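You operate a simulated robot arm through the tools that you are given. There is no shell and no other tool.

You run a simulated robot arm. Do the job below in one go: nothing can be reset, and whatever is moved stays where it is left.

## Task
Top up the black-banded pipes. At the end: the white magnet is on the top of the lamp table; there are four black-banded pipes on the top of the lamp table, made up from those on the shelf of the lamp table; whatever was shut is shut again. Leave all else as you found it, and nothing knocked over. Set down upright: black-banded pipe.

It is judged by the outcome, as a careful person would: the job done as asked, and still so three seconds after it is handed in. It fails if anything else is knocked over, pushed out of place, dropped, spilled or broken.

## Robot
A 7-joint arm with a two-finger parallel gripper, fixed in place. Base frame: the origin is at the foot of the arm, x ahead of it, y to its left, z up; the work surface is at about z = 80. Units: cm, rad, N and s.
Its first joint turns from -2.601 to 2.601 rad. Payload 3.43 kg.
The tool frame sits at the grasp point between the pads (the TCP): z along the fingers, y along the line on which they close. The tips reach 3 cm beyond it. Largest opening 9.4 cm; finger width 2.8, thickness 1; the body of the gripper, 5 by 9.6 cm, starts 5.5 cm behind the TCP.
Orientation is told as [roll, pitch, yaw] about the base's x, y, z axes, in that order, counted from this pose: with the fingers straight down and closing along the base's y, the tool's x points along the base's -x, its y along +y and its z along -z.

## Interface
- The arm moves only by the tool send_rows. Its argument "motion" is a list of rows, each a list of 7 numbers: the closure, from 0 (fully open) to 1 (shut), then the shift along the tool's x, y, z in cm, then the turn, a rotation vector about the tool's x, y, z in rad. In form: [[jaw, x, y, z, rx, ry, rz], ...]. A call has 1 to 20 rows; each row shifts and turns the commanded pose from where the row before left it, along the tool's axes as they then stand. Rows are played at 5 a second. More than 5 cm and 0.15 rad between two rows, or a gripper value outside its range, and nothing of the call is played. Where a pose cannot be reached the arm comes as near as it can. A force on the tool above 40 N (or 10 N above the force at the start of the call, whichever is more), or a blocked arm, ends the call early, and 0.2 s more pass. Each finger travels about 4.5 cm/s and halts on what it meets, pressing with about 40 N; the grip force reading is that of the motor and also rises with nothing between the fingers. The clock runs only during rows and for 0.2 s after the last one: add rows that do not move to give the fingers time. It gives the time, the measured TCP pose, the force on the tool (base axes), the opening and the grip force at its end, in the units of the frame above (readings bear some noise), with the torque about the TCP (base axes, N m) and any sound that the robot's microphone picked up.
- Cameras (640 x 400 px; columns grow to the right, rows downward): "scene" is now at [-1.73, 8.97, 149.69]; the picture's right is [-0.94, -0.34, 0.00], its down [-0.20, 0.56, -0.80] and it looks along [0.27, -0.76, -0.60] (base axes); focal length 313 px, centre (320, 200). "wrist" rides on the gripper at [7.6, 1.4, -10.2] in the tool frame; the picture's right is [-0.18, 0.98, 0.00], its down [-0.75, -0.14, -0.64] and it looks along [-0.63, -0.12, 0.77] (tool axes); focal length 243 px, centre (320, 200). There is no depth. A picture from a camera that has moved, and an enlarged one, comes with that camera's place and axes in the base frame and with its lens.
- grab_frame(camera): a new picture of that camera. The clock stands still meanwhile.
- aim_head(pan, tilt): turns the head with the scene camera to pan (to the left, within 2.705 rad either way) and tilt (down, from -0.506 to 1.204), counted from straight ahead of the robot. It gives what a move gives.
- enlarge(camera, box): a new picture of the part [left, top, right, bottom] of that camera's present view, enlarged. The clock stands still meanwhile.
- sign_off(): hands the job in; it is judged then, once.

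Places have to be worked out from the pictures, the camera data and where the tool is seen. Open the gripper and draw the arm clear of the work before you hand the job in, unless the task says otherwise.

The tools are called after ">>>" as a command line: name --pt "numbers of a row" for each row, then --argument value for the rest, lists and objects as JSON in quotes. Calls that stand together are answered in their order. send_rows: Moves the arm, as the interface text tells. Its arguments: {"type":"object","properties":{"motion":{"type":"array","items":{"type":"array","items":{"type":"number"}}}},"required":["motion"]} The other tools are called the same way: aim_head (pan, tilt) turns the head that bears the scene camera; grab_frame (camera) takes a picture; enlarge (camera, box) takes an enlarged picture of a part of a camera's view; sign_off () hands the job in.

At the start:

```text
time: 0.0
tcp_pos: [29.79, -73.64, 106.83]
tcp_rot: [0.001, 0.001, -0.002]
ft_force: [0.0, 1.2, 0.1]
moment: [0.01, -0.01, 0.0]
opening: 9.39
grip_force: 0.1
head pan, tilt: [-1.225, 0.639]
```

scene: 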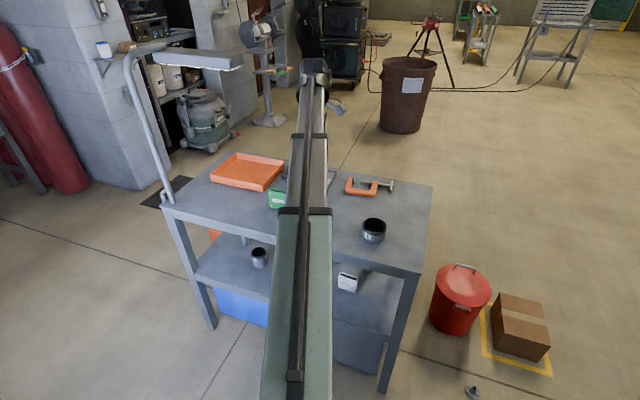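
wrist: 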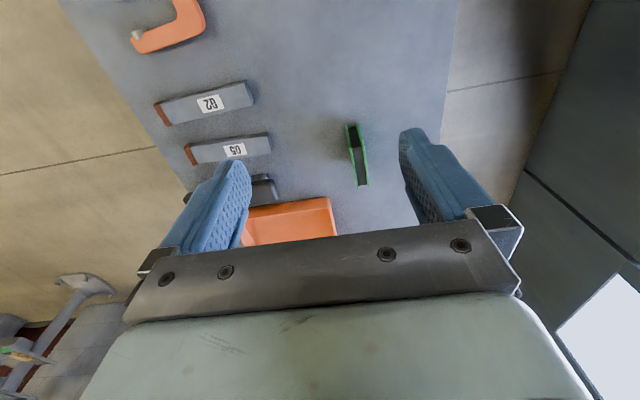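

The scene shows a lamp table with a shelf beneath, and the arm blocks part of the view. I'll look closer at the table top and shelf.

>>> enlarge --camera "scene" --box '[150, 130, 310, 230]'

>>> enlarge --camera "scene" --box '[300, 160, 460, 260]'

>>> enlarge --camera "scene" --box '[180, 220, 420, 370]'

>>> enlarge --camera "wrist" --box '[100, 0, 500, 250]'

```text
4.00 times, centred on (230, 180) of scene
camera zoom: at [-1.73, 8.97, 149.69], right [-0.94, -0.34, 0.0], down [-0.2, 0.56, -0.8], along [0.27, -0.76, -0.6], focal length 1252 px, centre (680, 280)
```

zoom: 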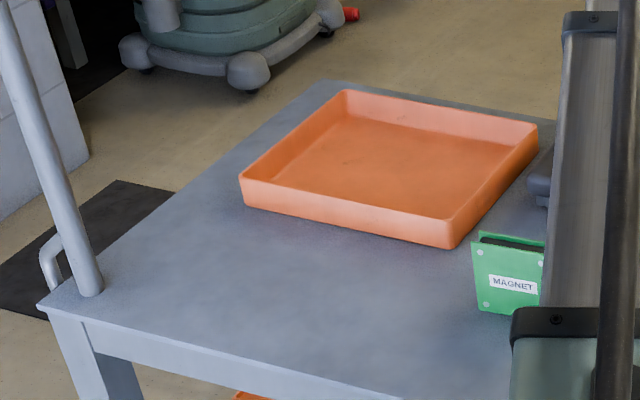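

```text
4.00 times, centred on (380, 210) of scene
camera zoom: at [-1.73, 8.97, 149.69], right [-0.94, -0.34, 0.0], down [-0.2, 0.56, -0.8], along [0.27, -0.76, -0.6], focal length 1252 px, centre (80, 160)
```

zoom: 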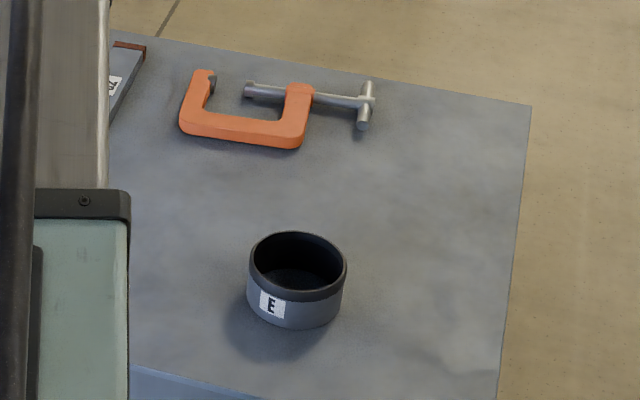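

```text
2.67 times, centred on (300, 295) of scene
camera zoom: at [-1.73, 8.97, 149.69], right [-0.94, -0.34, 0.0], down [-0.2, 0.56, -0.8], along [0.27, -0.76, -0.6], focal length 835 px, centre (373, -53)
```

zoom: 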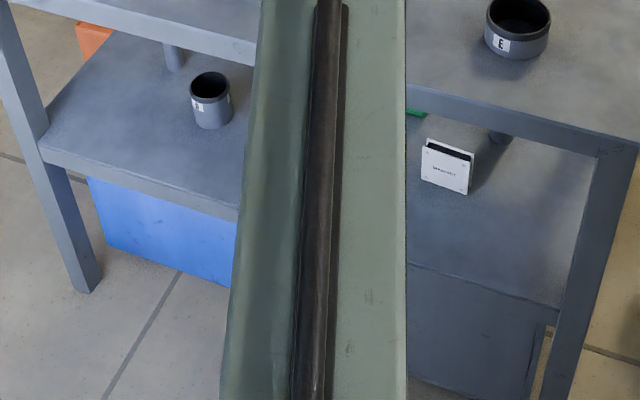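

```text
1.60 times, centred on (300, 125) of wrist
camera zoom: at [22.37, -72.16, 117.22], right [0.19, 0.98, 0.0], down [0.75, -0.14, 0.64], along [0.63, -0.12, -0.77], focal length 388 px, centre (352, 320)
```

zoom: 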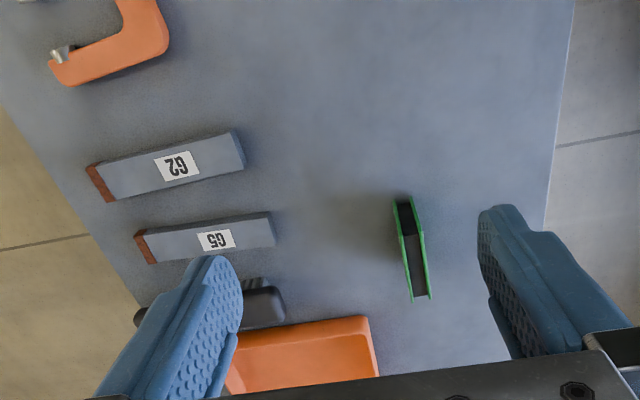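

The table spans roughly x -8..83, y -57..-104 with the top at z≈80. I'll raise the tool and swing it to the robot's right, clear of the lamp, to unblock the view.

>>> send_rows --pt "0 4.4 0.5 -1 0 0 0" --pt "0 4.4 0.5 -1 0 0 0" --pt "0 4.4 0.5 -1 0 0 0" --pt "0 4.4 0.5 -1 0 0 0" --pt "0 4.4 0.5 -1 0 0 0" --pt "0 4.4 0.5 -1 0 0 0" --pt "0 4.4 0.5 0 0 0 0" --pt "0 4.4 0.5 0 0 0 0" --pt "0 4.4 0.5 0 0 0 0" --pt "0 4.4 0.5 0 0 0 0" --pt "0 4.4 0.5 0 0 0 0" --pt "0 4.4 0.5 0 0 0 0" --pt "0 4.4 0.5 0 0 0 0" --pt "0 4.4 0.5 0 0 0 0" --pt "0 0 0 0 0 0 0"

>>> grab_frame --camera "scene"

>>> grab_frame --camera "wrist"

```text
time: 3.2
tcp_pos: [-31.89, -66.59, 112.96]
tcp_rot: [0.0, 0.001, -0.003]
ft_force: [-0.2, -1.3, -0.8]
moment: [0.03, 0.02, -0.01]
opening: 9.42
grip_force: 0.0
head pan, tilt: [-1.225, 0.639]
```

```text
taken
```

scene: 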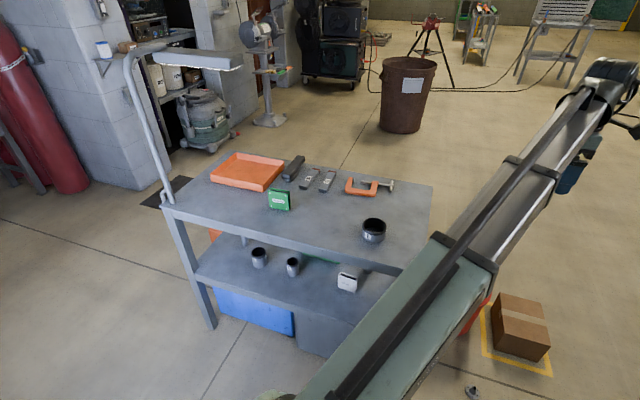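

```text
taken
camera wrist: at [-39.39, -65.12, 123.23], right [0.19, 0.98, 0.0], down [0.75, -0.14, 0.64], along [0.63, -0.12, -0.77], focal length 243 px, centre (320, 200)
```

wrist: 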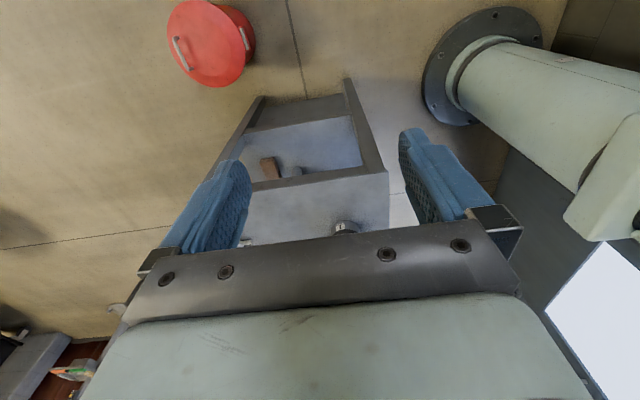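

Now the table is visible, so I'll enlarge the top and the shelf.

>>> enlarge --camera "scene" --box '[260, 140, 440, 252]'

>>> enlarge --camera "scene" --box '[190, 220, 310, 295]'

>>> enlarge --camera "scene" --box '[280, 230, 420, 318]'

>>> enlarge --camera "wrist" --box '[200, 70, 400, 260]'

```text
3.56 times, centred on (350, 196) of scene
camera zoom: at [-1.73, 8.97, 149.69], right [-0.94, -0.34, 0.0], down [-0.2, 0.56, -0.8], along [0.27, -0.76, -0.6], focal length 1113 px, centre (213, 214)
```

zoom: 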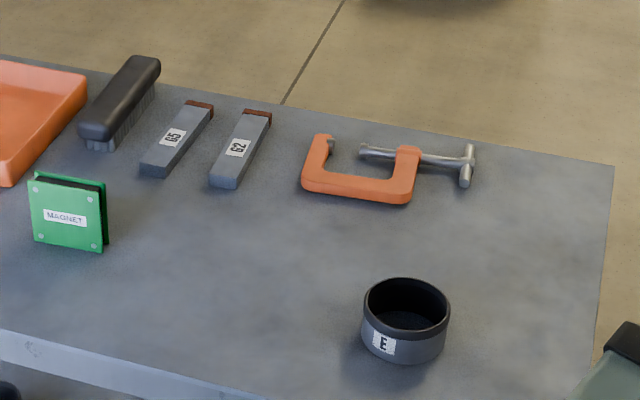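

```text
5.33 times, centred on (250, 258) of scene
camera zoom: at [-1.73, 8.97, 149.69], right [-0.94, -0.34, 0.0], down [-0.2, 0.56, -0.8], along [0.27, -0.76, -0.6], focal length 1670 px, centre (693, -107)
```

zoom: 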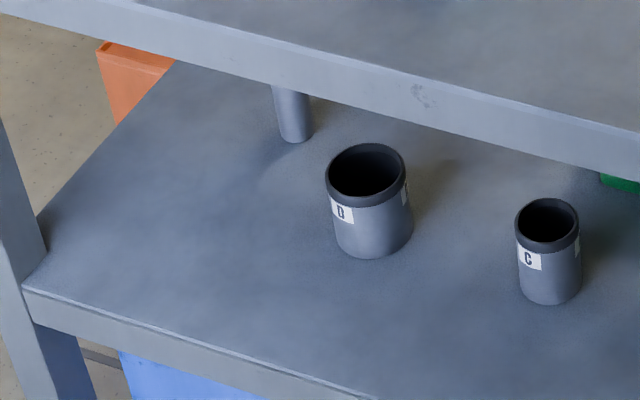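

```text
4.55 times, centred on (350, 274) of scene
camera zoom: at [-1.73, 8.97, 149.69], right [-0.94, -0.34, 0.0], down [-0.2, 0.56, -0.8], along [0.27, -0.76, -0.6], focal length 1423 px, centre (184, -136)
```

zoom: 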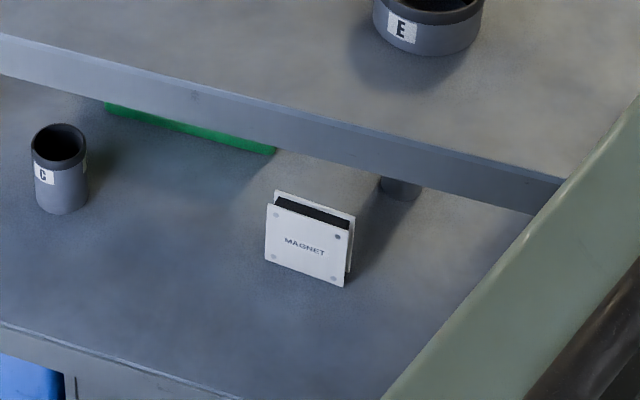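

```text
2.11 times, centred on (300, 165) of wrist
camera zoom: at [-39.39, -65.12, 123.23], right [0.19, 0.98, 0.0], down [0.75, -0.14, 0.64], along [0.63, -0.12, -0.77], focal length 511 px, centre (362, 274)
```

zoom: 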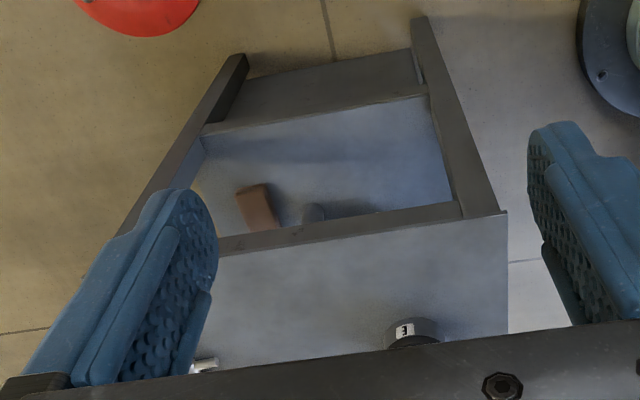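

Top of table holds only E as a banded pipe; the shelf (z≈42) holds B, C, the white magnet, and two half-hidden cylinders further back. I'll lower the tool beside the table's right end and tilt it to look in along the shelf.

>>> send_rows --pt "0 0.3 -0.6 4.3 0 0 0" --pt "0 0.3 -0.6 4.3 0 0 0" --pt "0 0.3 -0.6 4.3 0 0 0" --pt "0 0.3 -0.6 4.3 0 0 0" --pt "0 0.3 -0.6 4.3 0 0 0" --pt "0 0.3 -0.6 4.3 0 0 0" --pt "0 0.3 -0.6 4.3 0 0 0" --pt "0 0.3 -0.6 4.3 0 0 0" --pt "0 0.3 -0.6 4.3 0 0 0" --pt "0 0 0 0 0 -0.12 0" --pt "0 0 0 0 0 -0.12 0" --pt "0 0 0 0 0 -0.12 0" --pt "0 0 0 0 0 -0.12 0" --pt "0 0 0 0 0 -0.12 0" --pt "0 0 0 0 0 -0.12 0" --pt "0 0 0 0 0 0 0"

>>> grab_frame --camera "wrist"

>>> grab_frame --camera "scene"

```text
time: 6.6
tcp_pos: [-34.38, -71.95, 74.08]
tcp_rot: [-0.003, -0.722, -0.001]
ft_force: [-0.4, -0.8, -0.1]
moment: [-0.01, -0.03, 0.01]
opening: 9.4
grip_force: 0.1
head pan, tilt: [-1.225, 0.639]
```

```text
taken
camera wrist: at [-46.77, -70.5, 76.9], right [0.14, 0.98, 0.12], down [0.14, -0.14, 0.98], along [0.98, -0.12, -0.16], focal length 243 px, centre (320, 200)
```

wrist: 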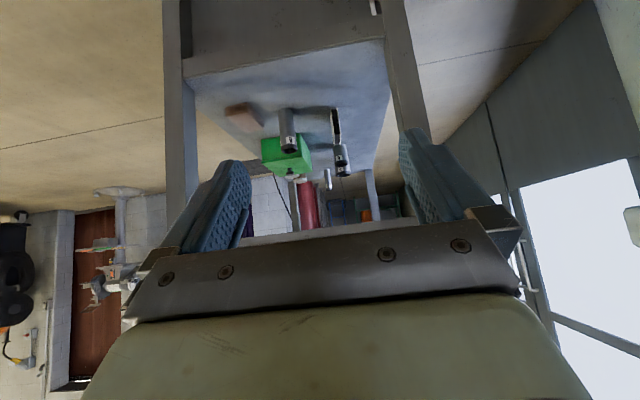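

```text
taken
```

scene: 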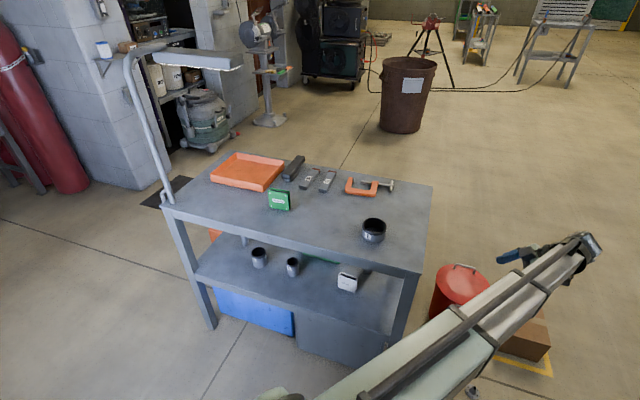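

The view reaches the length of the shelf (upside down). I'll enlarge it to identify the items.

>>> enlarge --camera "wrist" --box '[210, 80, 370, 180]'

>>> enlarge --camera "wrist" --box '[260, 90, 370, 200]'

```text
4.00 times, centred on (290, 130) of wrist
camera zoom: at [-46.77, -70.5, 76.9], right [0.14, 0.98, 0.12], down [0.14, -0.14, 0.98], along [0.98, -0.12, -0.16], focal length 970 px, centre (440, 480)
```

zoom: 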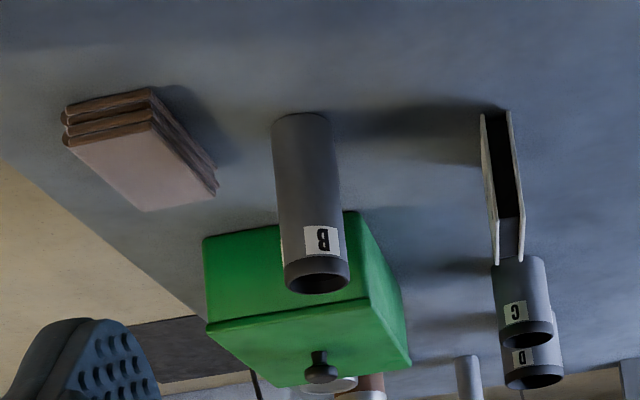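

```text
3.64 times, centred on (315, 145) of wrist
camera zoom: at [-46.77, -70.5, 76.9], right [0.14, 0.98, 0.12], down [0.14, -0.14, 0.98], along [0.98, -0.12, -0.16], focal length 882 px, centre (338, 400)
```

zoom: 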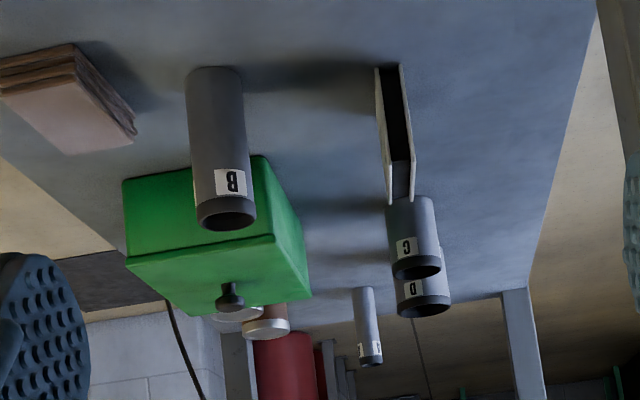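

Shelf: B, C, D all show a dark band; there is another thin one further back. I'll zoom in on it.

>>> enlarge --camera "wrist" --box '[310, 155, 342, 195]'

>>> enlarge --camera "wrist" --box '[275, 110, 355, 190]'

```text
10.00 times, centred on (326, 175) of wrist
camera zoom: at [-46.77, -70.5, 76.9], right [0.14, 0.98, 0.12], down [0.14, -0.14, 0.98], along [0.98, -0.12, -0.16], focal length 2426 px, centre (260, 450)
```

zoom: 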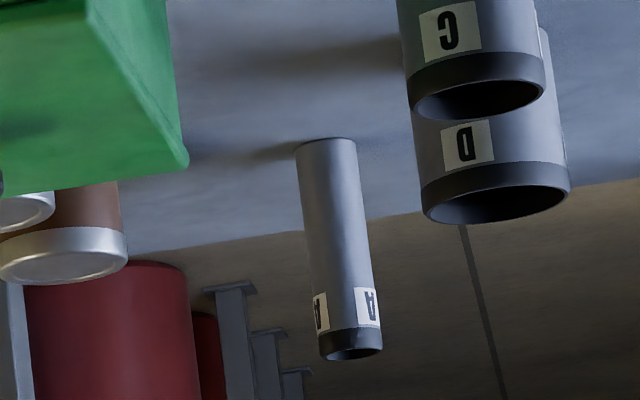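

```text
5.00 times, centred on (315, 150) of wrist
camera zoom: at [-46.77, -70.5, 76.9], right [0.14, 0.98, 0.12], down [0.14, -0.14, 0.98], along [0.98, -0.12, -0.16], focal length 1213 px, centre (345, 450)
```

zoom: 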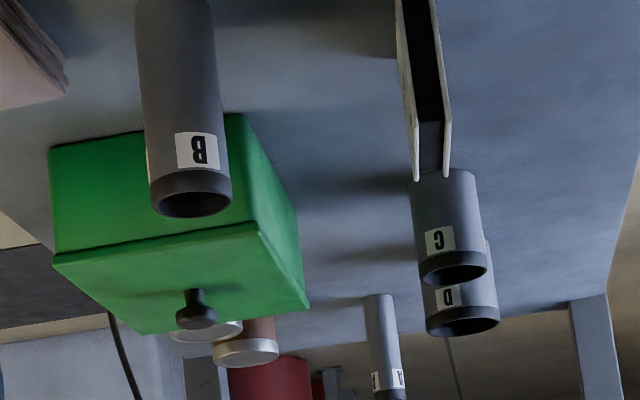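

All of A–E are black‑banded pipes, so I need three from the shelf: B, C and D are the reachable ones, plus the white magnet. The arm looks telescopic with its shoulder near z≈115, so I'll turn the tool to point outward with the camera above, here beside the table.

>>> send_rows --pt "0 0 0 0 0 0.12 0" --pt "0 0 0 0 0 0.12 0" --pt "0 0 0 0 0 0.12 0" --pt "0 0 0 0 0 0.12 0" --pt "0 0 0 0 0 0.12 0" --pt "0 0 0 0 0 0.12 0" --pt "0 0 0 0 0 0 -0.1407" --pt "0 0 0 0 0 0 -0.1407" --pt "0 0 0 0 0 0 -0.1407" --pt "0 0 0 0 0 0 -0.1407" --pt "0 0 0 0 0 0 -0.1407" --pt "0 0 0 0 0 0 -0.1407" --pt "0 0 0 0 0 0 -0.1407" --pt "0 0 0 0 0 0 -0.1407" --pt "0 0 0 0 0 0 0" --pt "0 0 0 0 0 0 0"

```text
time: 10.0
tcp_pos: [-34.43, -71.88, 74.14]
tcp_rot: [-0.002, 0.0, 0.937]
ft_force: [0.1, 0.4, -0.7]
moment: [-0.01, 0.01, -0.02]
opening: 9.42
grip_force: 0.1
out of reach, approached as far as the arm can: row 14
head pan, tilt: [-1.225, 0.639]
```

The last roll stopped near yaw 0.94, apparently a wrist joint limit when the tool points straight down. I'll lower a bit and tilt the tool outward along the arm's line to see whether the remaining roll becomes available.

>>> send_rows --pt "0 0 0 3 0 0 0.04" --pt "0 0 0 3 0 0 0" --pt "0 0 0 3 0 0 0" --pt "0 0 0 3 0 0 0" --pt "0 0 0 0 0 0 0"

```text
time: 11.2
tcp_pos: [-34.4, -71.97, 62.07]
tcp_rot: [-0.002, 0.0, 0.898]
ft_force: [0.1, -1.0, 0.3]
moment: [0.03, 0.03, -0.02]
opening: 9.39
grip_force: 0.1
head pan, tilt: [-1.225, 0.639]
```

>>> send_rows --pt "0 0 0 0 0.0294 0.1266 0" --pt "0 0 0 0 0.0294 0.1266 0" --pt "0 0 0 0 0.0294 0.1266 0" --pt "0 0 0 0 0.0294 0.1266 0" --pt "0 0 0 0 0.0294 0.1266 0" --pt "0 0 0 0 0.0294 0.1266 0" --pt "0 0 0 0 0 0 0"

>>> grab_frame --camera "scene"

>>> grab_frame --camera "wrist"

```text
time: 12.8
tcp_pos: [-34.1, -72.22, 62.15]
tcp_rot: [-0.214, 0.755, 0.801]
ft_force: [-0.5, 0.2, 0.3]
moment: [-0.01, -0.01, -0.02]
opening: 9.4
grip_force: 0.1
out of reach, approached as far as the arm can: row 6
head pan, tilt: [-1.225, 0.639]
```

```text
taken
```

scene: 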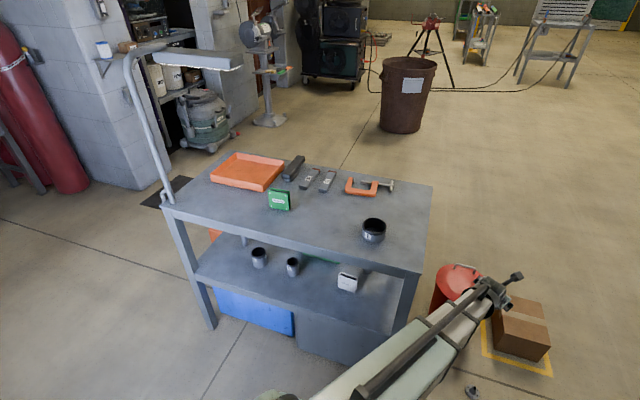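

```text
taken
camera wrist: at [-35.72, -68.87, 74.52], right [-0.7, 0.66, -0.28], down [0.7, 0.72, -0.04], along [0.17, -0.22, -0.96], focal length 243 px, centre (320, 200)
```

wrist: 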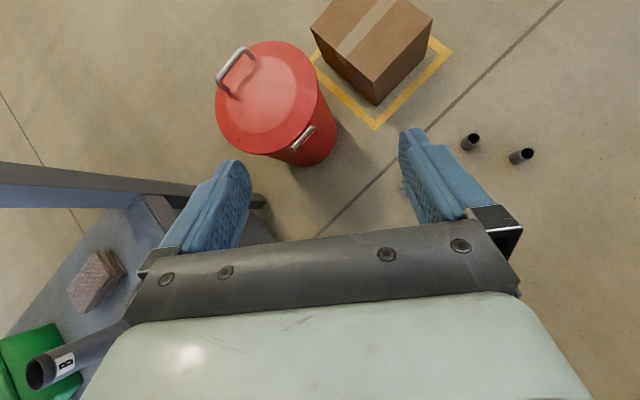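

The tilt is now about 45° below horizontal with a residual roll of ~0.2. I'll test whether the rest of the roll is reachable here.

>>> send_rows --pt "0 0 0 0 0 0 -0.08" --pt "0 0 0 0 0 0 -0.08" --pt "0 0 0 0 0 0 0"

```text
time: 13.6
tcp_pos: [-31.09, -73.63, 62.06]
tcp_rot: [-0.049, 0.781, 1.013]
ft_force: [0.1, 0.5, 0.4]
moment: [0.01, -0.02, -0.03]
opening: 9.39
grip_force: 0.1
out of reach, approached as far as the arm can: row 1, 2
head pan, tilt: [-1.225, 0.639]
```

Orientation can be had if the tool points ~0.2 rad off the radial direction, which suits an approach straight along -y for the magnet. I'll retract and lower beside the table to r≈50, z≈52.

>>> send_rows --pt "0 -4.0 0.66 -1.95 0 0 0" --pt "0 -4.0 0.66 -1.95 0 0 0" --pt "0 -4.0 0.66 -1.95 0 0 0" --pt "0 -4.0 0.66 -1.95 0 0 0" --pt "0 -4.0 0.66 -1.95 0 0 0" --pt "0 -4.0 0.66 -1.95 0 0 0" --pt "0 -4.0 0.66 -1.95 0 0 0" --pt "0 0 0 0 0 0 0"

>>> grab_frame --camera "scene"

>>> grab_frame --camera "wrist"

```text
time: 15.4
tcp_pos: [-18.02, -46.8, 51.77]
tcp_rot: [-0.057, 0.778, 1.028]
ft_force: [0.4, -0.1, 0.0]
moment: [0.0, 0.0, 0.01]
opening: 9.4
grip_force: 0.1
out of reach, approached as far as the arm can: row 1, 2, 5, 7
head pan, tilt: [-1.225, 0.639]
```

```text
taken
```

scene: 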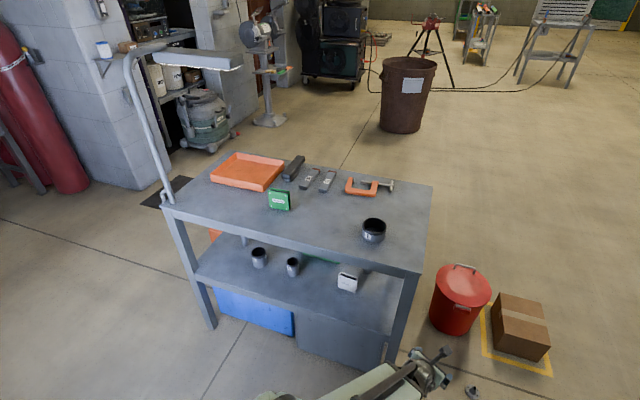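

```text
taken
camera wrist: at [-18.72, -44.25, 64.43], right [-0.79, 0.59, -0.17], down [0.6, 0.8, -0.07], along [0.1, -0.16, -0.98], focal length 243 px, centre (320, 200)
```

wrist: 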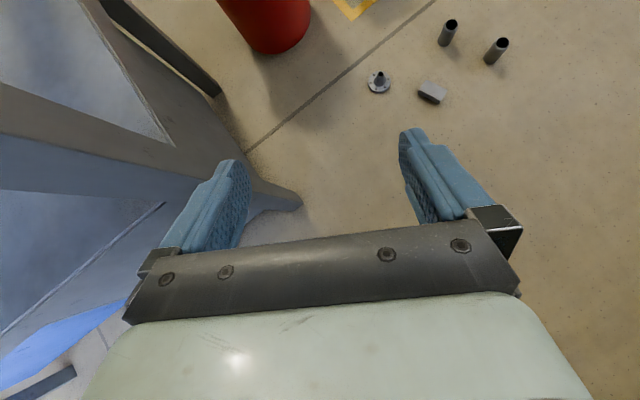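

Clear of the table. Now swing along the front at r≈48 to face the magnet, turning the tool to point along -y.

>>> send_rows --pt "0 -0.64 -3.5 -0.64 0.041 0 -0.048" --pt "0 -0.64 -3.5 -0.64 0.041 0 -0.048" --pt "0 -0.64 -3.5 -0.64 0.041 0 -0.048" --pt "0 -0.64 -3.5 -0.64 0.041 0 -0.048" --pt "0 -0.64 -3.5 -0.64 0.041 0 -0.048" --pt "0 -0.64 -3.5 -0.64 0.041 0 -0.048" --pt "0 -0.64 -3.5 -0.64 0.041 0 -0.048" --pt "0 -0.64 -3.5 -0.64 0.041 0 -0.048" --pt "0 0 0 0 0 0 0"

>>> grab_frame --camera "scene"

>>> grab_frame --camera "wrist"

```text
time: 17.4
tcp_pos: [10.17, -49.99, 50.31]
tcp_rot: [-0.015, 0.794, 1.573]
ft_force: [0.0, 0.9, -0.1]
moment: [0.02, -0.01, -0.01]
opening: 9.42
grip_force: 0.1
out of reach, approached as far as the arm can: row 1, 2, 3, 4, 5, 6, 7, 8
head pan, tilt: [-1.225, 0.639]
```

```text
taken
```

scene: 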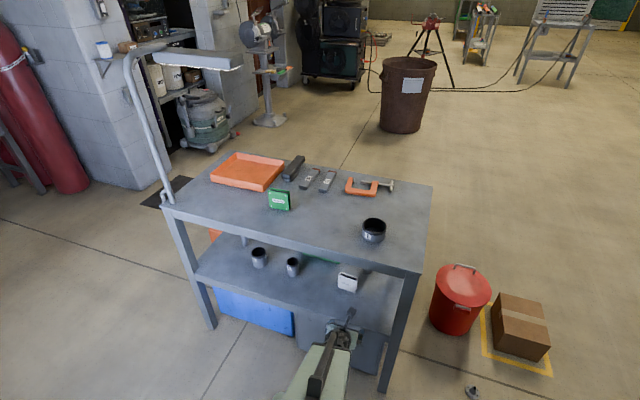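

```text
taken
camera wrist: at [8.78, -48.06, 62.95], right [-0.98, 0.12, -0.14], down [0.13, 0.99, -0.09], along [0.13, -0.1, -0.99], focal length 243 px, centre (320, 200)
```

wrist: 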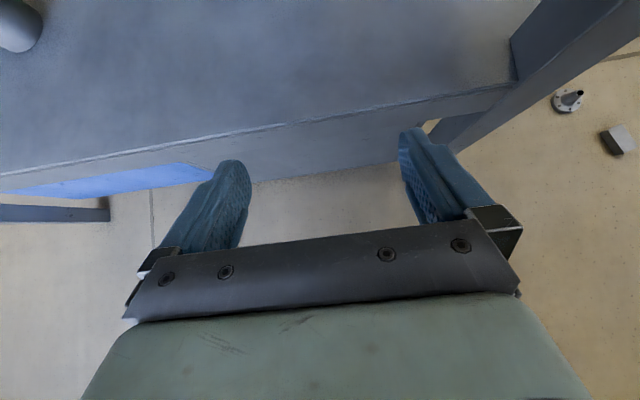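

In front of the shelf now, pointing at -y. I'll raise the tool's pitch to ~23° below horizontal so the camera sees the magnet.

>>> send_rows --pt "0 0 0 0 0 0.125 0" --pt "0 0 0 0 0 0.125 0" --pt "0 0 0 0 0 0.125 0" --pt "0 0 0 0 0 0 0"

>>> grab_frame --camera "wrist"

```text
time: 18.4
tcp_pos: [10.3, -50.39, 50.01]
tcp_rot: [0.033, 1.089, 1.594]
ft_force: [-1.1, -0.4, -4.8]
moment: [-0.17, -0.05, 0.05]
opening: 9.4
grip_force: 0.0
out of reach, approached as far as the arm can: row 1
head pan, tilt: [-1.225, 0.639]
```

```text
taken
camera wrist: at [9.15, -44.79, 61.72], right [-0.98, 0.09, -0.15], down [0.14, 0.92, -0.37], along [0.1, -0.39, -0.92], focal length 243 px, centre (320, 200)
```

wrist: 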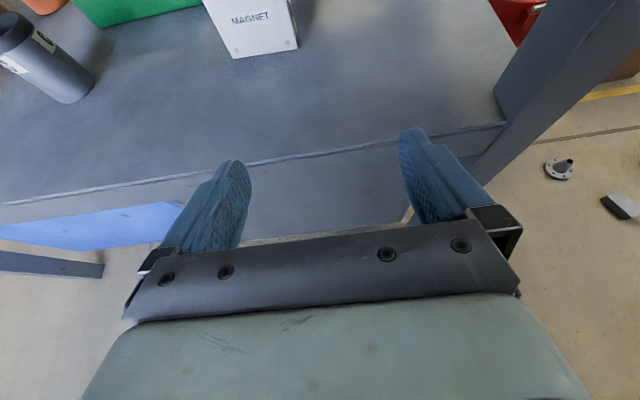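

A small force reading appeared; I'll hold still one row to see whether it is contact or just motion.

>>> send_rows --pt "0 0 0 0 0 0 0" --pt "0 0 0 0 0 0 0"

>>> grab_frame --camera "scene"

```text
time: 19.0
tcp_pos: [10.36, -49.99, 49.92]
tcp_rot: [0.041, 1.087, 1.605]
ft_force: [0.0, -0.5, 0.1]
moment: [-0.02, -0.02, 0.02]
opening: 9.4
grip_force: 0.1
head pan, tilt: [-1.225, 0.639]
```

```text
taken
```

scene: 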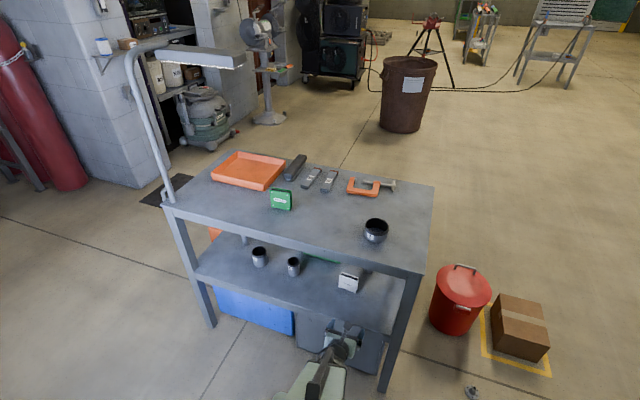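

No contact, steady. A fresh wrist picture to measure the magnet and C.

>>> grab_frame --camera "wrist"

>>> enlarge --camera "wrist" --box '[180, 0, 320, 80]'

```text
taken
camera wrist: at [9.33, -44.42, 61.52], right [-0.99, 0.09, -0.14], down [0.14, 0.92, -0.37], along [0.1, -0.38, -0.92], focal length 243 px, centre (320, 200)
```

wrist: 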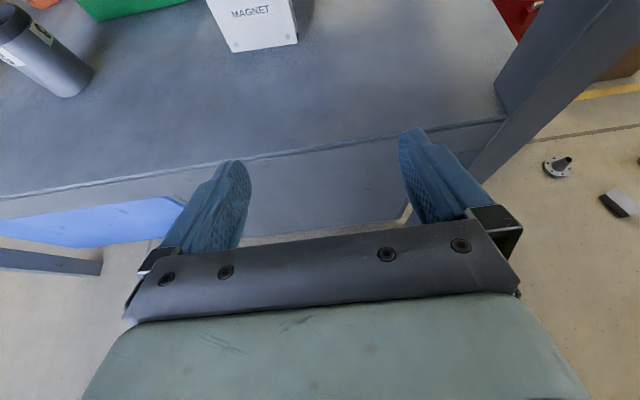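

```text
4.57 times, centred on (250, 40) of wrist
camera zoom: at [9.33, -44.42, 61.52], right [-0.99, 0.09, -0.14], down [0.14, 0.92, -0.37], along [0.1, -0.38, -0.92], focal length 1109 px, centre (640, 931)
```

zoom: 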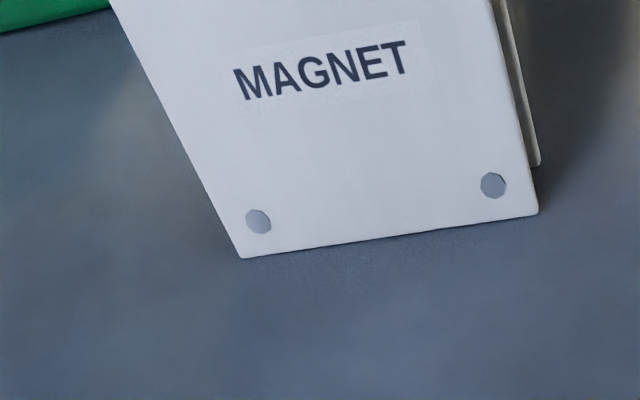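

Magnet: bottom front edge from (19.4,-70.8) to (12.0,-70.3), about 2 cm thick, 8 cm tall, standing at z≈44. I'll align in front of it, roughly 16 cm short, with the tool level sideways.

>>> send_rows --pt "0 0.92 -2.94 2.17 -0.017 0 0.02" --pt "0 0.92 -2.94 2.17 -0.017 0 0.02" --pt "0 0 0 0 0 0 0" --pt "0 0 0 0 0 0 0"

>>> grab_frame --camera "wrist"

```text
time: 20.0
tcp_pos: [15.49, -54.78, 49.62]
tcp_rot: [-0.024, 1.086, 1.493]
ft_force: [-0.1, -0.2, 0.0]
moment: [-0.01, -0.04, 0.01]
opening: 9.39
grip_force: 0.1
head pan, tilt: [-1.225, 0.639]
```

```text
taken
camera wrist: at [14.36, -49.13, 61.21], right [-0.97, 0.14, -0.17], down [0.2, 0.91, -0.37], along [0.11, -0.39, -0.91], focal length 243 px, centre (320, 200)
```

wrist: 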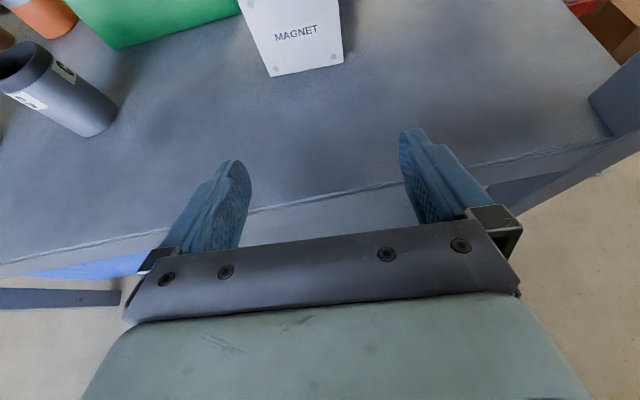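

Magnet centre consistently at about (15.7,-71.6). I advance four fifths of the way and check.

>>> send_rows --pt "0 1.37 -0.23 3.07 -0.008 0 -0.0084" --pt "0 1.37 -0.23 3.07 0 0 0" --pt "0 1.37 -0.23 3.07 0 0 0" --pt "0 0 0 0 0 0 0"

>>> grab_frame --camera "wrist"

>>> grab_frame --camera "scene"

```text
time: 21.0
tcp_pos: [15.57, -64.9, 48.94]
tcp_rot: [0.0, 1.086, 1.512]
ft_force: [-0.1, -0.5, 0.3]
moment: [-0.02, 0.0, -0.01]
opening: 9.37
grip_force: 0.1
head pan, tilt: [-1.225, 0.639]
```

```text
taken
camera wrist: at [14.63, -59.17, 60.59], right [-0.98, 0.14, -0.16], down [0.2, 0.91, -0.37], along [0.09, -0.39, -0.92], focal length 243 px, centre (320, 200)
```

wrist: 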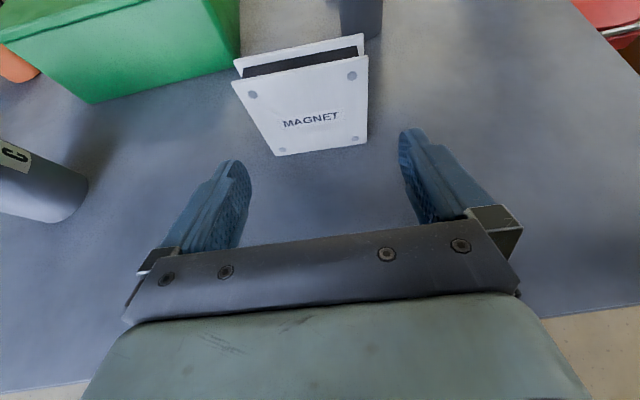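

```text
taken
```

scene: 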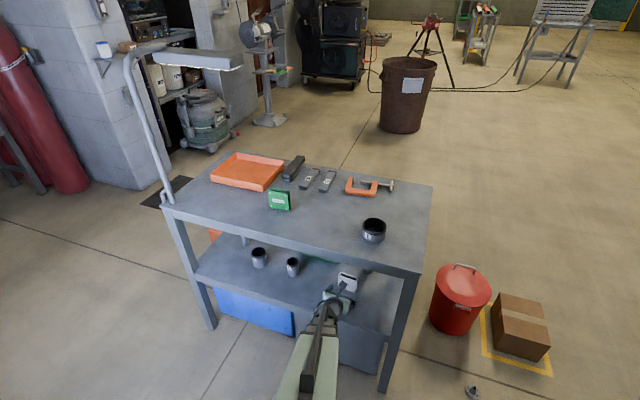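

Centred: magnet edges are ~1 cm inside both fingers. I advance the last 6.5 cm and close.

>>> send_rows --pt "0 1.29 -0.16 2.99 0 0 0" --pt "0 1.29 -0.16 2.99 0 0 0" --pt "0 0 0 0 0 0 0"

>>> grab_frame --camera "wrist"

```text
time: 21.8
tcp_pos: [15.52, -71.28, 48.27]
tcp_rot: [0.002, 1.087, 1.512]
ft_force: [-0.2, 0.0, 0.3]
moment: [0.01, 0.0, 0.01]
opening: 9.38
grip_force: 0.1
head pan, tilt: [-1.225, 0.639]
```

```text
taken
camera wrist: at [14.58, -65.73, 60.04], right [-0.98, 0.14, -0.16], down [0.2, 0.91, -0.37], along [0.09, -0.39, -0.92], focal length 243 px, centre (320, 200)
```

wrist: 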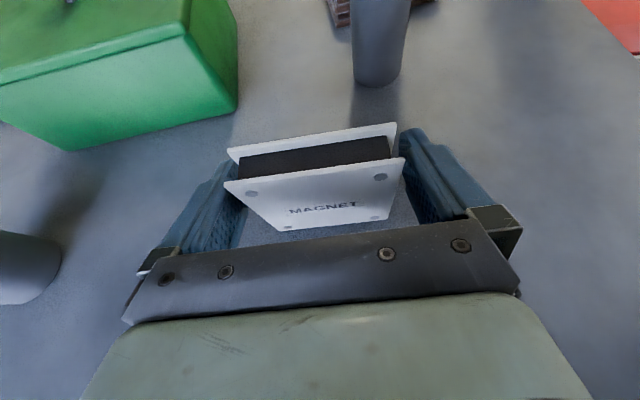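

The magnet sits between the fingers. Closing the grip.

>>> send_rows --pt "0.15 0 0 0 0 0 0" --pt "0.3 0 0 0 0 0 0" --pt "0.6 0 0 0 0 0 0" --pt "0.6 0 0 0 0 0 0" --pt "0.6 0 0 0 0 0 0"

>>> grab_frame --camera "wrist"

```text
time: 23.0
tcp_pos: [15.59, -71.39, 48.44]
tcp_rot: [0.001, 1.087, 1.511]
ft_force: [-0.9, -2.0, 1.1]
moment: [-0.04, 0.05, -0.01]
opening: 7.92
grip_force: 40.1
head pan, tilt: [-1.225, 0.639]
```

```text
taken
camera wrist: at [14.58, -65.71, 60.03], right [-0.98, 0.14, -0.16], down [0.2, 0.91, -0.37], along [0.09, -0.39, -0.92], focal length 243 px, centre (320, 200)
```

wrist: 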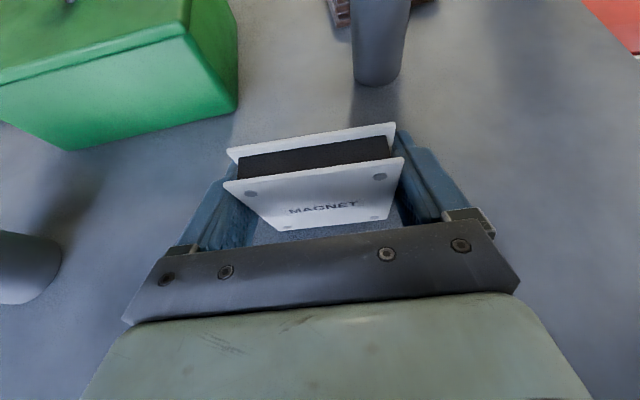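

Grip is firm at 7.9 cm. Lift 3 cm and draw straight back out in front of the shelf.

>>> send_rows --pt "0.6 1.33 0 -0.7 0 0 0" --pt "0.6 1.33 0 -0.7 0 0 0" --pt "0.6 -1.94 0.25 -3.68 0 0 0" --pt "0.6 -1.94 0.25 -3.68 0 0 0" --pt "0.6 -1.94 0.25 -3.68 0 0 0" --pt "0.6 -1.94 0.25 -3.68 0 0 0" --pt "0.6 -1.94 0.25 -3.68 0 0 0" --pt "0.6 -1.94 0.25 -3.68 0 0 0" --pt "0.6 0 0 0 0 0 0"

>>> grab_frame --camera "wrist"

>>> grab_frame --camera "scene"

```text
time: 25.0
tcp_pos: [15.96, -46.69, 50.71]
tcp_rot: [0.006, 1.09, 1.517]
ft_force: [-0.1, -0.6, -3.2]
moment: [0.03, -0.02, -0.02]
opening: 7.93
grip_force: 39.9
out of reach, approached as far as the arm can: row 8
head pan, tilt: [-1.225, 0.639]
```

```text
taken
camera wrist: at [15.04, -41.07, 62.38], right [-0.98, 0.14, -0.16], down [0.19, 0.91, -0.37], along [0.09, -0.39, -0.91], focal length 243 px, centre (320, 200)
```

wrist: 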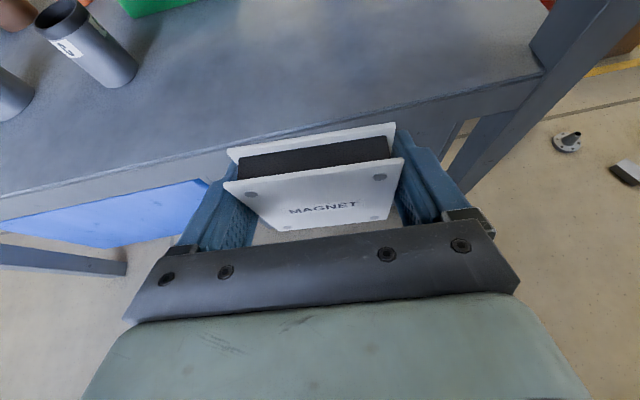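

```text
taken
```

scene: 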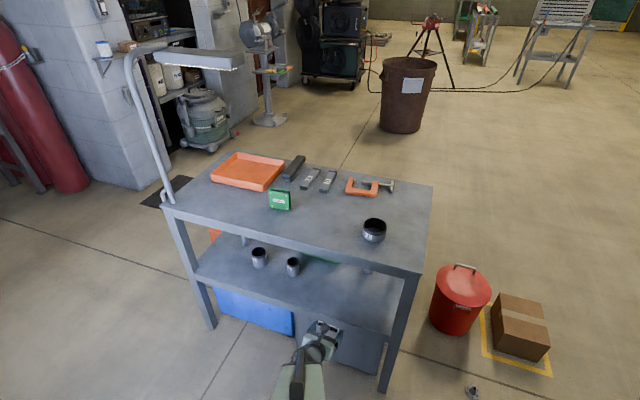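

Magnet is out and held upright. Now swing along the front to the table's right end.

>>> send_rows --pt "0.6 0.64 3.86 1.22 -0.0752 0 0.0396" --pt "0.6 0.64 3.86 1.22 -0.0752 0 0.0396" --pt "0.6 0.64 3.86 1.22 -0.0752 0 0.0396" --pt "0.6 0.64 3.86 1.22 -0.0752 0 0.0396" --pt "0.6 0.64 3.86 1.22 -0.0752 0 0.0396" --pt "0.6 0.64 3.86 1.22 -0.0752 0 0.0396" --pt "0.6 0.64 3.86 1.22 -0.0752 0 0.0396" --pt "0.6 0.64 3.86 1.22 -0.0752 0 0.0396" --pt "0.6 0.64 3.86 1.22 -0.0752 0 0.0396" --pt "0.6 0.64 3.86 1.22 -0.0752 0 0.0396" --pt "0.6 0 0 0 0 0 0"

>>> grab_frame --camera "wrist"

>>> grab_frame --camera "scene"

```text
time: 27.2
tcp_pos: [-12.31, -50.1, 51.36]
tcp_rot: [0.03, 1.104, 0.931]
ft_force: [0.3, -0.1, -2.7]
moment: [0.0, -0.02, 0.01]
opening: 7.95
grip_force: 40.4
head pan, tilt: [-1.225, 0.639]
stopped in row 10: the arm was blocked; the commanded pose is now the measured one
```

```text
taken
camera wrist: at [-9.51, -44.72, 62.87], right [-0.72, 0.67, -0.15], down [0.67, 0.63, -0.39], along [-0.16, -0.38, -0.91], focal length 243 px, centre (320, 200)
```

wrist: 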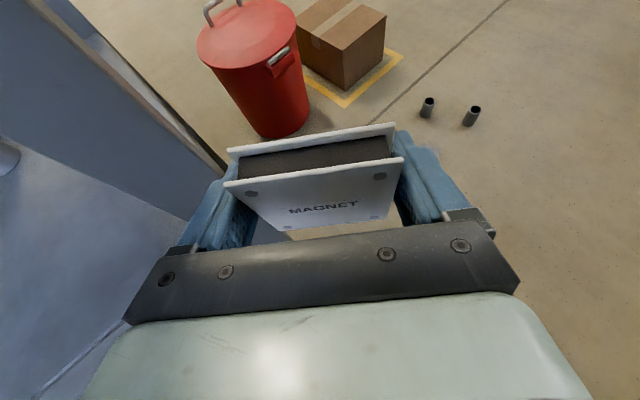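

```text
taken
```

scene: 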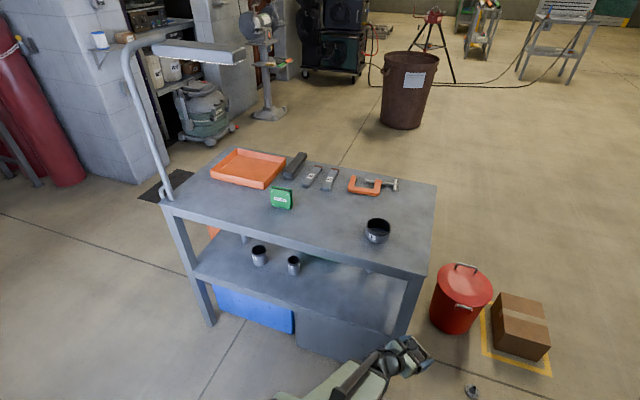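

The arm reports being blocked near the table's front-right leg. I'll look closely before moving further.

>>> grab_frame --camera "scene"

>>> enlarge --camera "scene" --box '[300, 240, 500, 400]'

>>> enlarge --camera "wrist" --box '[0, 100, 320, 400]'

```text
taken
```

scene: 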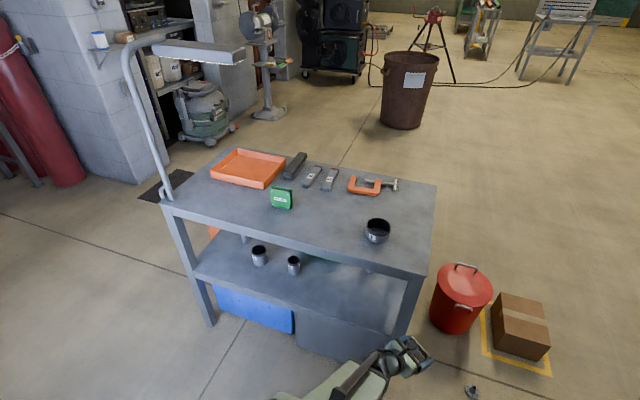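

```text
2.50 times, centred on (400, 320) of scene
camera zoom: at [0.95, 6.87, 149.81], right [-0.94, -0.34, 0.01], down [-0.22, 0.57, -0.79], along [0.26, -0.75, -0.61], focal length 783 px, centre (120, -100)
```

zoom: 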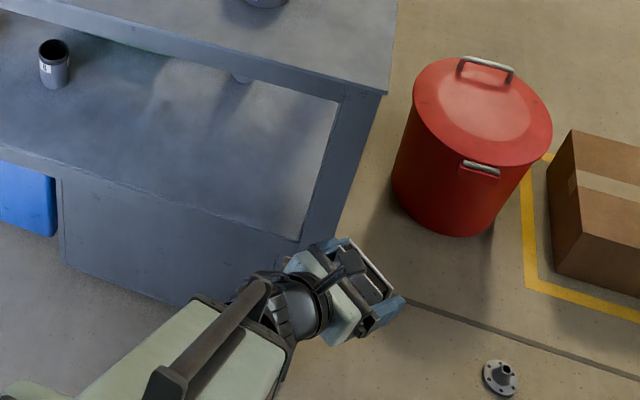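

```text
1.33 times, centred on (160, 250) of wrist
camera zoom: at [-9.51, -44.72, 62.87], right [-0.72, 0.67, -0.15], down [0.67, 0.63, -0.39], along [-0.16, -0.38, -0.91], focal length 324 px, centre (533, 133)
```

zoom: 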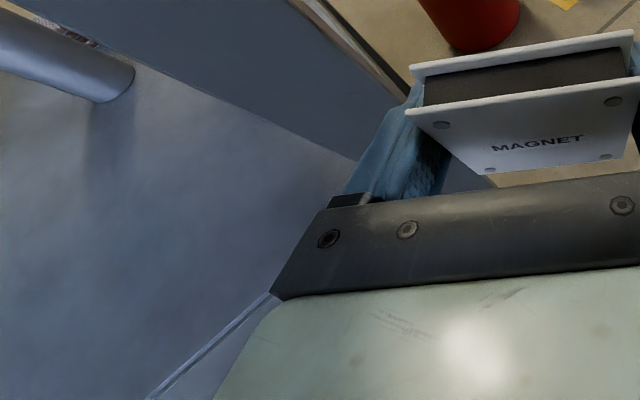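

The scene camera itself has shifted by ~3 cm, so something upstream is pressing. I'll tilt the head down to see the arm near its base.

>>> aim_head --pan -1.55 --tilt 1.1

>>> grab_frame --camera "scene"

```text
time: 28.1
tcp_pos: [-12.61, -50.01, 51.61]
tcp_rot: [0.023, 1.106, 0.92]
ft_force: [0.2, 0.4, -3.2]
moment: [-0.03, 0.01, -0.02]
opening: 7.9
grip_force: 39.6
head pan, tilt: [-1.55, 1.1]
```

```text
taken
```

scene: 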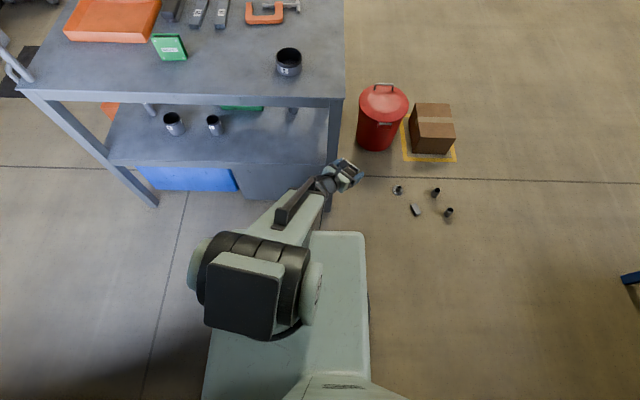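

>>> enlarge --camera "scene" --box '[180, 80, 420, 230]'

>>> enlarge --camera "scene" --box '[160, 150, 400, 400]'

```text
2.67 times, centred on (300, 155) of scene
camera zoom: at [-2.28, 9.04, 146.36], right [-1.0, -0.02, 0.02], down [-0.03, 0.9, -0.44], along [-0.01, -0.44, -0.9], focal length 835 px, centre (373, 320)
```

zoom: 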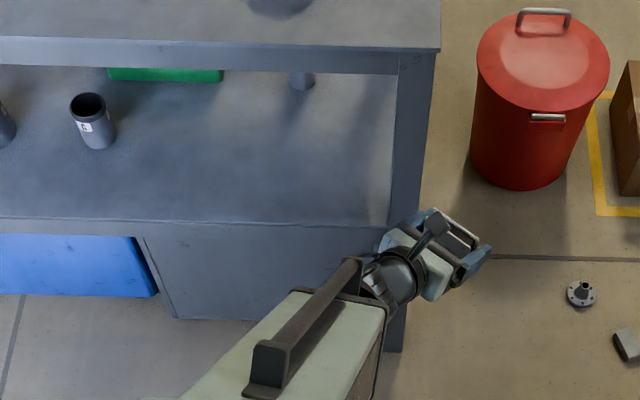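

```text
1.60 times, centred on (280, 275) of scene
camera zoom: at [-2.28, 9.04, 146.36], right [-1.0, -0.02, 0.02], down [-0.03, 0.9, -0.44], along [-0.01, -0.44, -0.9], focal length 501 px, centre (384, 80)
```

zoom: 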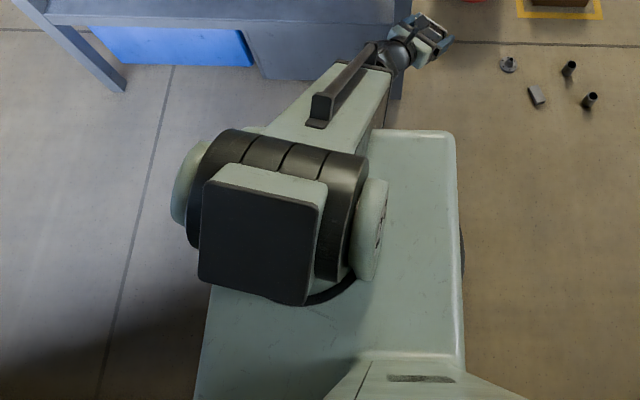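

The arm's lower tube is likely rubbing its own base platform, whose front edge is near y≈-28. I'll rise 5 cm and then move on in -x past the table leg.

>>> send_rows --pt "0.6 2.24 0 -1.12 0 0 0" --pt "0.6 2.24 0 -1.12 0 0 0" --pt "0.6 0 0 0 0 0 0"

>>> enlarge --camera "scene" --box '[160, 0, 480, 200]'

```text
time: 28.9
tcp_pos: [-14.23, -49.54, 55.62]
tcp_rot: [-0.011, 1.098, 0.87]
ft_force: [0.6, -0.8, -3.6]
moment: [0.03, 0.01, -0.01]
opening: 7.91
grip_force: 40.0
out of reach, approached as far as the arm can: row 2
head pan, tilt: [-1.55, 1.1]
```

```text
2.00 times, centred on (320, 100) of scene
camera zoom: at [-4.54, 10.85, 146.17], right [-1.0, -0.02, 0.0], down [-0.02, 0.89, -0.45], along [0.01, -0.45, -0.89], focal length 626 px, centre (320, 400)
```

zoom: 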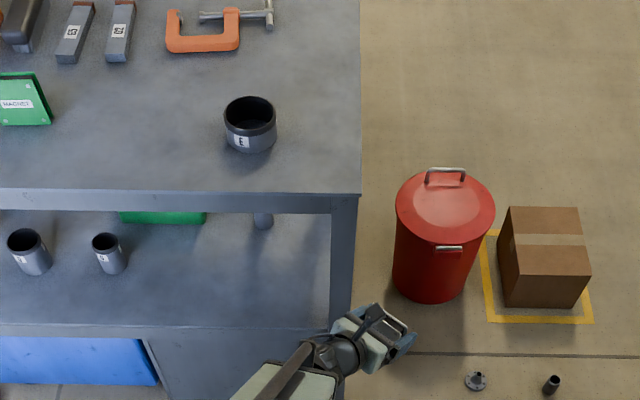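

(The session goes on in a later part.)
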